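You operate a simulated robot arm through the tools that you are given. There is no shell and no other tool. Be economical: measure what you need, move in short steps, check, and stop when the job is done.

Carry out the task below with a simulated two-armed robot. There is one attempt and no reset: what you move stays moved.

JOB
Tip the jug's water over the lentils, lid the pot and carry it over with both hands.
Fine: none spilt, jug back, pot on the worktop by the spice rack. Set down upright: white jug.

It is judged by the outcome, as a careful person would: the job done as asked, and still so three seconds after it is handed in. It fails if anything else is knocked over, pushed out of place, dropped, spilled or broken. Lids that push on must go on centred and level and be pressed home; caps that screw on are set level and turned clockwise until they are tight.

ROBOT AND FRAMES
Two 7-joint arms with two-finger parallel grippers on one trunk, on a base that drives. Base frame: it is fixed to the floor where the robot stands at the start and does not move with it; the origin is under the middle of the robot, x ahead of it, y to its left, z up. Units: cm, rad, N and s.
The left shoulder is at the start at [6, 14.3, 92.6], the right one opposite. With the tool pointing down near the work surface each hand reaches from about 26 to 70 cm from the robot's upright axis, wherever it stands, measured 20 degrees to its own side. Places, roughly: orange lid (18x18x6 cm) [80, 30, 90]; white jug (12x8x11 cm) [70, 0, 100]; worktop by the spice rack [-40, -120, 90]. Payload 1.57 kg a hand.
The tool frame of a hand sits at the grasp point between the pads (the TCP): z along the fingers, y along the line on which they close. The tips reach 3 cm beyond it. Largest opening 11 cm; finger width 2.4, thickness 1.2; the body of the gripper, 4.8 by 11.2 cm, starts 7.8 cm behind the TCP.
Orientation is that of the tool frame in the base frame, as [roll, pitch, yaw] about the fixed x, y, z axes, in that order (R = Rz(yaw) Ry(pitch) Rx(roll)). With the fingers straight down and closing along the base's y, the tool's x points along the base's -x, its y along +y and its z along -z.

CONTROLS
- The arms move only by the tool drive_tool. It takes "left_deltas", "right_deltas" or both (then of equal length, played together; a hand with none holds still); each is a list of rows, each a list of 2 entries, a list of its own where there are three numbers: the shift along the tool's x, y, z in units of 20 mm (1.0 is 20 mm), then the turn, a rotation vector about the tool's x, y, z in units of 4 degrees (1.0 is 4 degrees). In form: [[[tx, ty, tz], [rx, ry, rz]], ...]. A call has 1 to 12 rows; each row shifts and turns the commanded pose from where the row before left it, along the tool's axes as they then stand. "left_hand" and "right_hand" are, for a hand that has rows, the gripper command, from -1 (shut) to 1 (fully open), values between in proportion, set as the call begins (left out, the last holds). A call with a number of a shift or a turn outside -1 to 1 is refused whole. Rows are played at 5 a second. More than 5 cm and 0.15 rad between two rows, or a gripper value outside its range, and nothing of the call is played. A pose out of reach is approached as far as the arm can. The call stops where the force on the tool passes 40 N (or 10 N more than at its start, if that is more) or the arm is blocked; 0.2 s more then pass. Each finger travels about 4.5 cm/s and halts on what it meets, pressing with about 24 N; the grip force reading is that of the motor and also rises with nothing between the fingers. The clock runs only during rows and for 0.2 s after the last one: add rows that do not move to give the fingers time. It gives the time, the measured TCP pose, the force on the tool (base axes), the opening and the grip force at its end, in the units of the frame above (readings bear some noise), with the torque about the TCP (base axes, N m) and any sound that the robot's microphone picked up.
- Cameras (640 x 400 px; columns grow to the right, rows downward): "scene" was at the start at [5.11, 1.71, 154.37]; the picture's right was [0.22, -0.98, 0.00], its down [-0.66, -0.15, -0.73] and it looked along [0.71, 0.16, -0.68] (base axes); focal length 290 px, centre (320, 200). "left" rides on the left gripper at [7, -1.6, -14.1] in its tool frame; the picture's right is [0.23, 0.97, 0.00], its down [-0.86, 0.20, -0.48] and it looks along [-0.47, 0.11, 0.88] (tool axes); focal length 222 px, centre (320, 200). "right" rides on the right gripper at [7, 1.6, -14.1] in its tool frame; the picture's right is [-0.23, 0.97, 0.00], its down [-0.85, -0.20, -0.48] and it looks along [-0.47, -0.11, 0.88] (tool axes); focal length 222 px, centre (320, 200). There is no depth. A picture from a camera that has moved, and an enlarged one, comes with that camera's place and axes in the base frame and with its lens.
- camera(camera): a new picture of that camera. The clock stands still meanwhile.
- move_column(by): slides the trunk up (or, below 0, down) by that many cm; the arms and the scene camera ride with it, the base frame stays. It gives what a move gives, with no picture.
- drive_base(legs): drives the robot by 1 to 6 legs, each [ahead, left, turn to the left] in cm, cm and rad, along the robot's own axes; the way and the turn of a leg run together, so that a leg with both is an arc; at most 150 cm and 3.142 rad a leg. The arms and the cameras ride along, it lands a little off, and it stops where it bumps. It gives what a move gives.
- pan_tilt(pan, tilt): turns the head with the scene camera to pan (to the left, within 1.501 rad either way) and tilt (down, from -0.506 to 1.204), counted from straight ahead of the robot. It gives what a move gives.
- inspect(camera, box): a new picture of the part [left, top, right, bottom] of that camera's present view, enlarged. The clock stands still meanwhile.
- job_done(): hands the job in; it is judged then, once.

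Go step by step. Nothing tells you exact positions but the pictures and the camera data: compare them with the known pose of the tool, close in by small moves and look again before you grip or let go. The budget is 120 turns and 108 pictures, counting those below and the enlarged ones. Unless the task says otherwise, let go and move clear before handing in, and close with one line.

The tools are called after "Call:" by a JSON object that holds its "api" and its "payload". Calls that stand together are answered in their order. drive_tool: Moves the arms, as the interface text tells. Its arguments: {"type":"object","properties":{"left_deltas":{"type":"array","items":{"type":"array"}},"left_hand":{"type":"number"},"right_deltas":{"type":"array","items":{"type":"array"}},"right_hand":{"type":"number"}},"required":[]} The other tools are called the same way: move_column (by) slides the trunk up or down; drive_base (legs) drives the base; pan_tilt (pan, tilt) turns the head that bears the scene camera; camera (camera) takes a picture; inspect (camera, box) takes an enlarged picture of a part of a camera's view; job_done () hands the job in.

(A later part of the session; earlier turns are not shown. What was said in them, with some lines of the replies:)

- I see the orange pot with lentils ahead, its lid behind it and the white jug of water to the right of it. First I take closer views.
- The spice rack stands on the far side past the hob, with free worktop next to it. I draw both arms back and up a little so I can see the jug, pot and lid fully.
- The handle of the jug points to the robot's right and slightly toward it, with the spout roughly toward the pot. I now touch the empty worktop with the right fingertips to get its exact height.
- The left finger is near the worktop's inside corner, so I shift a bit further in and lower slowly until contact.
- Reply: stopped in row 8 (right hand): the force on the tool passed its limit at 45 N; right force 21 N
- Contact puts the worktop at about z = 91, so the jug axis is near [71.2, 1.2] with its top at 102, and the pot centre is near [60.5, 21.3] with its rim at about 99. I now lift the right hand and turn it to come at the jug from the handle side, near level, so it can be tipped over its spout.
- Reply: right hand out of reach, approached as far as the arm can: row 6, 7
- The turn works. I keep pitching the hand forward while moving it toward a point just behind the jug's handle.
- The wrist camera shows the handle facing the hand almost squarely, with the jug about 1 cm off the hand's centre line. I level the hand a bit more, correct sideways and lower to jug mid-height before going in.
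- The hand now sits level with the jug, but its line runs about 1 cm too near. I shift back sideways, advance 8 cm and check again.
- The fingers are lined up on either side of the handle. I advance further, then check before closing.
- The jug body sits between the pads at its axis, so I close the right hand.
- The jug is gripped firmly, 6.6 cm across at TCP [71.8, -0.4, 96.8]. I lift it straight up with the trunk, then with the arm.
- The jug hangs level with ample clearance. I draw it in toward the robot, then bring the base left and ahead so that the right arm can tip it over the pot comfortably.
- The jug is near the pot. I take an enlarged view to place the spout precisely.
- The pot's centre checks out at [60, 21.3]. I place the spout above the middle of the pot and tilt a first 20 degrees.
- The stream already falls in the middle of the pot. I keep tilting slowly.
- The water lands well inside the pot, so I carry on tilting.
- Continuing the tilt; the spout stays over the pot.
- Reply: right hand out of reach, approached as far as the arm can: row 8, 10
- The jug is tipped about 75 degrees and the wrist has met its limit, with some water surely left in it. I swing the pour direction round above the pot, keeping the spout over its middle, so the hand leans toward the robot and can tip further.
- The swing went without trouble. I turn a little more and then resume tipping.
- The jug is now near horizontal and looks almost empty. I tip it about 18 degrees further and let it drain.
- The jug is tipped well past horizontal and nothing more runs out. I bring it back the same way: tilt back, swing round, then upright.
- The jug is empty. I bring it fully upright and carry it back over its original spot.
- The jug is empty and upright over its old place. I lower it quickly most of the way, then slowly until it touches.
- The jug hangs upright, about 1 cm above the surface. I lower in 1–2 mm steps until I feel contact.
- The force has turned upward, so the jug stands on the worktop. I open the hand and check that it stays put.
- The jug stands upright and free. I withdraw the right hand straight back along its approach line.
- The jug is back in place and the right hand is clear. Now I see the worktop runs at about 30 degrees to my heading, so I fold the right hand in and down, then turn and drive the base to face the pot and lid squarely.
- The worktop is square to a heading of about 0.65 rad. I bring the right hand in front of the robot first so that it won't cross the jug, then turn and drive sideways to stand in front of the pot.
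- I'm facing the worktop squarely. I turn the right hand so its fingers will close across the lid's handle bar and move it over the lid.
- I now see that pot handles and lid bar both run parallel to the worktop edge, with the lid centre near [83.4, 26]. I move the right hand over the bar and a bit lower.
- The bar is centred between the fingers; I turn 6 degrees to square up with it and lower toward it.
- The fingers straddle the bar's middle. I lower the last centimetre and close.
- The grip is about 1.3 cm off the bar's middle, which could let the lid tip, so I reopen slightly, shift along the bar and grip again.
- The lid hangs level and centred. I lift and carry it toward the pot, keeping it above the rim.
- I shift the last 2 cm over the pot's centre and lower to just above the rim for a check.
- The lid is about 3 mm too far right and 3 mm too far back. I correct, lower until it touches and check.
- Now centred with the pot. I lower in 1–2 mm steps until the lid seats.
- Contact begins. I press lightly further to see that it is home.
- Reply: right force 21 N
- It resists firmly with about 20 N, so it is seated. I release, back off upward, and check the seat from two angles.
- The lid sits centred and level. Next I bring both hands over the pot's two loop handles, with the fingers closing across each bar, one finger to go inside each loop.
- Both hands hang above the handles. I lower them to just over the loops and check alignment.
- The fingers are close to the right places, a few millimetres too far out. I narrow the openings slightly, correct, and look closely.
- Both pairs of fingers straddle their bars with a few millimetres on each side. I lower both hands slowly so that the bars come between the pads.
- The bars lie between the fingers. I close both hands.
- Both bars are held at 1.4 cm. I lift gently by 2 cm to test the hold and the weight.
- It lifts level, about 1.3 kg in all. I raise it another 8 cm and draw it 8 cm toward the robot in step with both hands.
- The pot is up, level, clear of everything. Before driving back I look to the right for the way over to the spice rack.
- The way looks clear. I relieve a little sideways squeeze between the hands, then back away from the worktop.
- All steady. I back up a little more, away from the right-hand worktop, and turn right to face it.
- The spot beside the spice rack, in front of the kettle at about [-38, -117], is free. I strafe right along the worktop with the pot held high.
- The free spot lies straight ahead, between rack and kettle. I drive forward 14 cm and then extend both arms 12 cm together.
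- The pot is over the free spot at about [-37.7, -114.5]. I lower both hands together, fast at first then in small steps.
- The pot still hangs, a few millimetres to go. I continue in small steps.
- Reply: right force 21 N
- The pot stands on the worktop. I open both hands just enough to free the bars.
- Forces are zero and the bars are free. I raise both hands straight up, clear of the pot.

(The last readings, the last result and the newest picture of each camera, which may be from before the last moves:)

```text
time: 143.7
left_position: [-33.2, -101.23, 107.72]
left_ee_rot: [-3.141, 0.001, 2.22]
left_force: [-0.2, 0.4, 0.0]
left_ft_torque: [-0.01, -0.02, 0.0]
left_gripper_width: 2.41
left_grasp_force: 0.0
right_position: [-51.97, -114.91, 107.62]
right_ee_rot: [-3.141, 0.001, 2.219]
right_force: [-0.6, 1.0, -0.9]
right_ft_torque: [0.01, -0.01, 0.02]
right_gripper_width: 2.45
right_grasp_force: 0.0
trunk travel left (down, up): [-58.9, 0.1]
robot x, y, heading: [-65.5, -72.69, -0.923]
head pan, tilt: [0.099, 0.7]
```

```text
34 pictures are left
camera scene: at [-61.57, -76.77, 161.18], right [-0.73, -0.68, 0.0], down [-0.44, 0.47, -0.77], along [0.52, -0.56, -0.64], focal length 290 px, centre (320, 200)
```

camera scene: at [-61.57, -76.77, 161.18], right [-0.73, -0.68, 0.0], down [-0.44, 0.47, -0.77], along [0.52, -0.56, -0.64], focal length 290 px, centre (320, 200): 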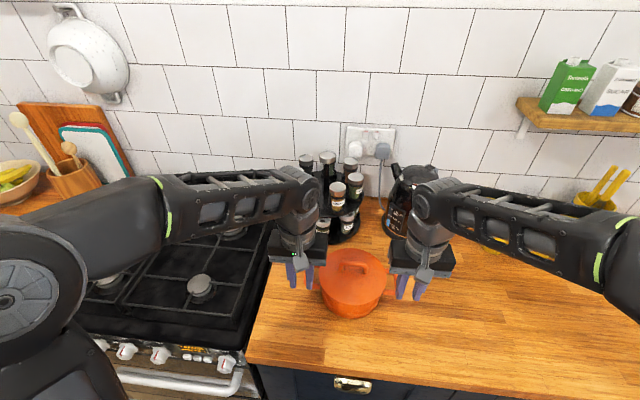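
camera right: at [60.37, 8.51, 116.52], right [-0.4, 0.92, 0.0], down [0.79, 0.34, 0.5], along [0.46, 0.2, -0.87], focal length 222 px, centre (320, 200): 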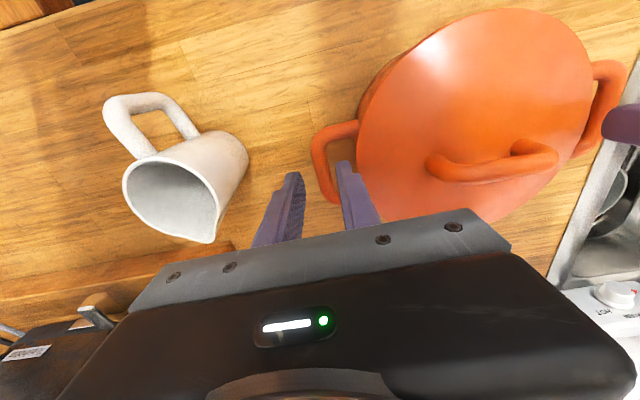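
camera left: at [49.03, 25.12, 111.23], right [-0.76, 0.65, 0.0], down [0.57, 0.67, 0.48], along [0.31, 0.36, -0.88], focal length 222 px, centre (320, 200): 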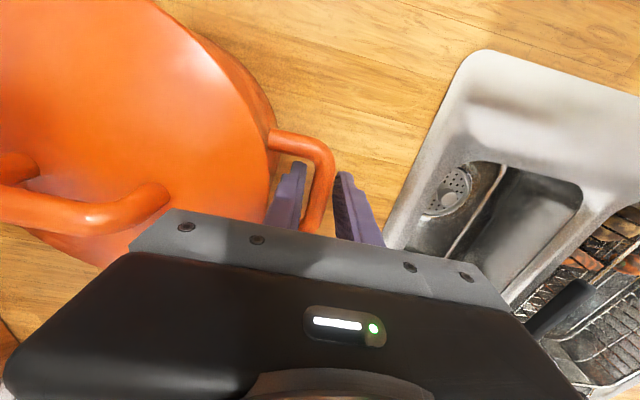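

The hands are clear. I back off a little and take a last look at the pot, then toward the jug.

Call:
{"api": "drive_base", "payload": {"legs": [[-22, 0, 0]]}}

Call:
{"api": "inspect", "payload": {"camera": "scene", "box": [220, 110, 480, 290]}}

Call:
{"api": "pan_tilt", "payload": {"pan": 1.3, "tilt": 0.5}}

Call:
{"api": "camera", "payload": {"camera": "scene"}}

```text
time: 145.4
left_position: [-46.47, -83.71, 107.63]
left_ee_rot: [-3.141, 0.001, 2.215]
left_force: [-0.9, -0.1, 0.7]
left_ft_torque: [-0.03, 0.04, -0.03]
left_gripper_width: 2.43
left_grasp_force: 0.1
right_position: [-65.17, -97.43, 107.6]
right_ee_rot: [-3.14, 0.002, 2.218]
right_force: [-0.4, -0.4, 0.6]
right_ft_torque: [-0.03, -0.02, 0.0]
right_gripper_width: 2.41
right_grasp_force: 0.0
trunk travel left (down, up): [-58.9, 0.1]
robot x, y, heading: [-78.44, -55.32, -0.928]
head pan, tilt: [0.099, 0.7]
```

```text
2.22 times, centred on (350, 200) of scene
camera zoom: at [-74.8, -59.22, 161.18], right [-0.74, -0.68, 0.0], down [-0.44, 0.47, -0.77], along [0.52, -0.56, -0.64], focal length 644 px, centre (253, 200)
```

zoom: 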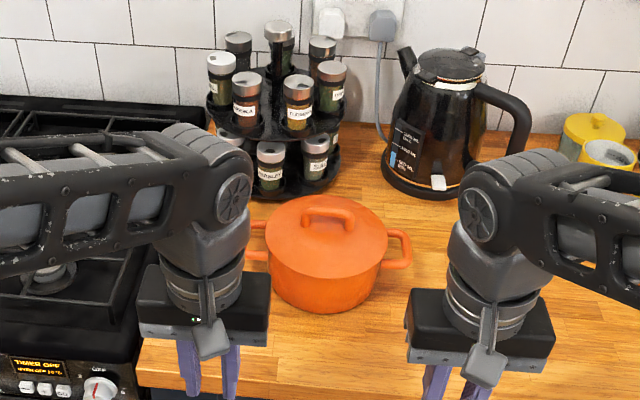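

```text
time: 146.8
left_position: [-46.38, -83.84, 107.62]
left_ee_rot: [-3.138, -0.001, 2.216]
left_force: [0.0, 0.4, 0.5]
left_ft_torque: [0.01, 0.03, -0.02]
left_gripper_width: 2.41
left_grasp_force: 0.1
right_position: [-65.09, -97.5, 107.64]
right_ee_rot: [-3.14, 0.001, 2.216]
right_force: [0.3, -0.3, -0.3]
right_ft_torque: [0.01, 0.02, -0.03]
right_gripper_width: 2.42
right_grasp_force: 0.0
trunk travel left (down, up): [-58.9, 0.1]
robot x, y, heading: [-79.12, -55.19, -0.927]
head pan, tilt: [1.3, 0.499]
```

```text
32 pictures are left
camera scene: at [-71.98, -49.78, 162.95], right [0.36, -0.93, 0.0], down [-0.45, -0.17, -0.88], along [0.82, 0.32, -0.48], focal length 290 px, centre (320, 200)
```

scene: 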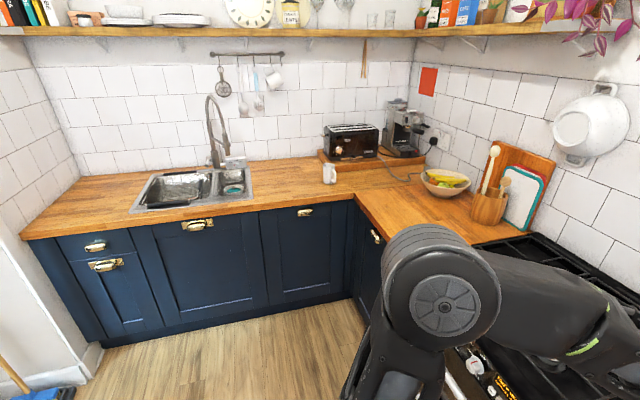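

The pot stands lidded on the worktop beside the spice rack. The jug is upright and empty in its old place, nothing is spilt, and both hands are clear, so I hand the job in.

Call:
{"api": "job_done", "payload": {}}

```text
The job is handed in.
```

The water is poured over the lentils with none spilt, the pot is lidded and standing by the spice rack, and the empty white jug is back upright in its place.
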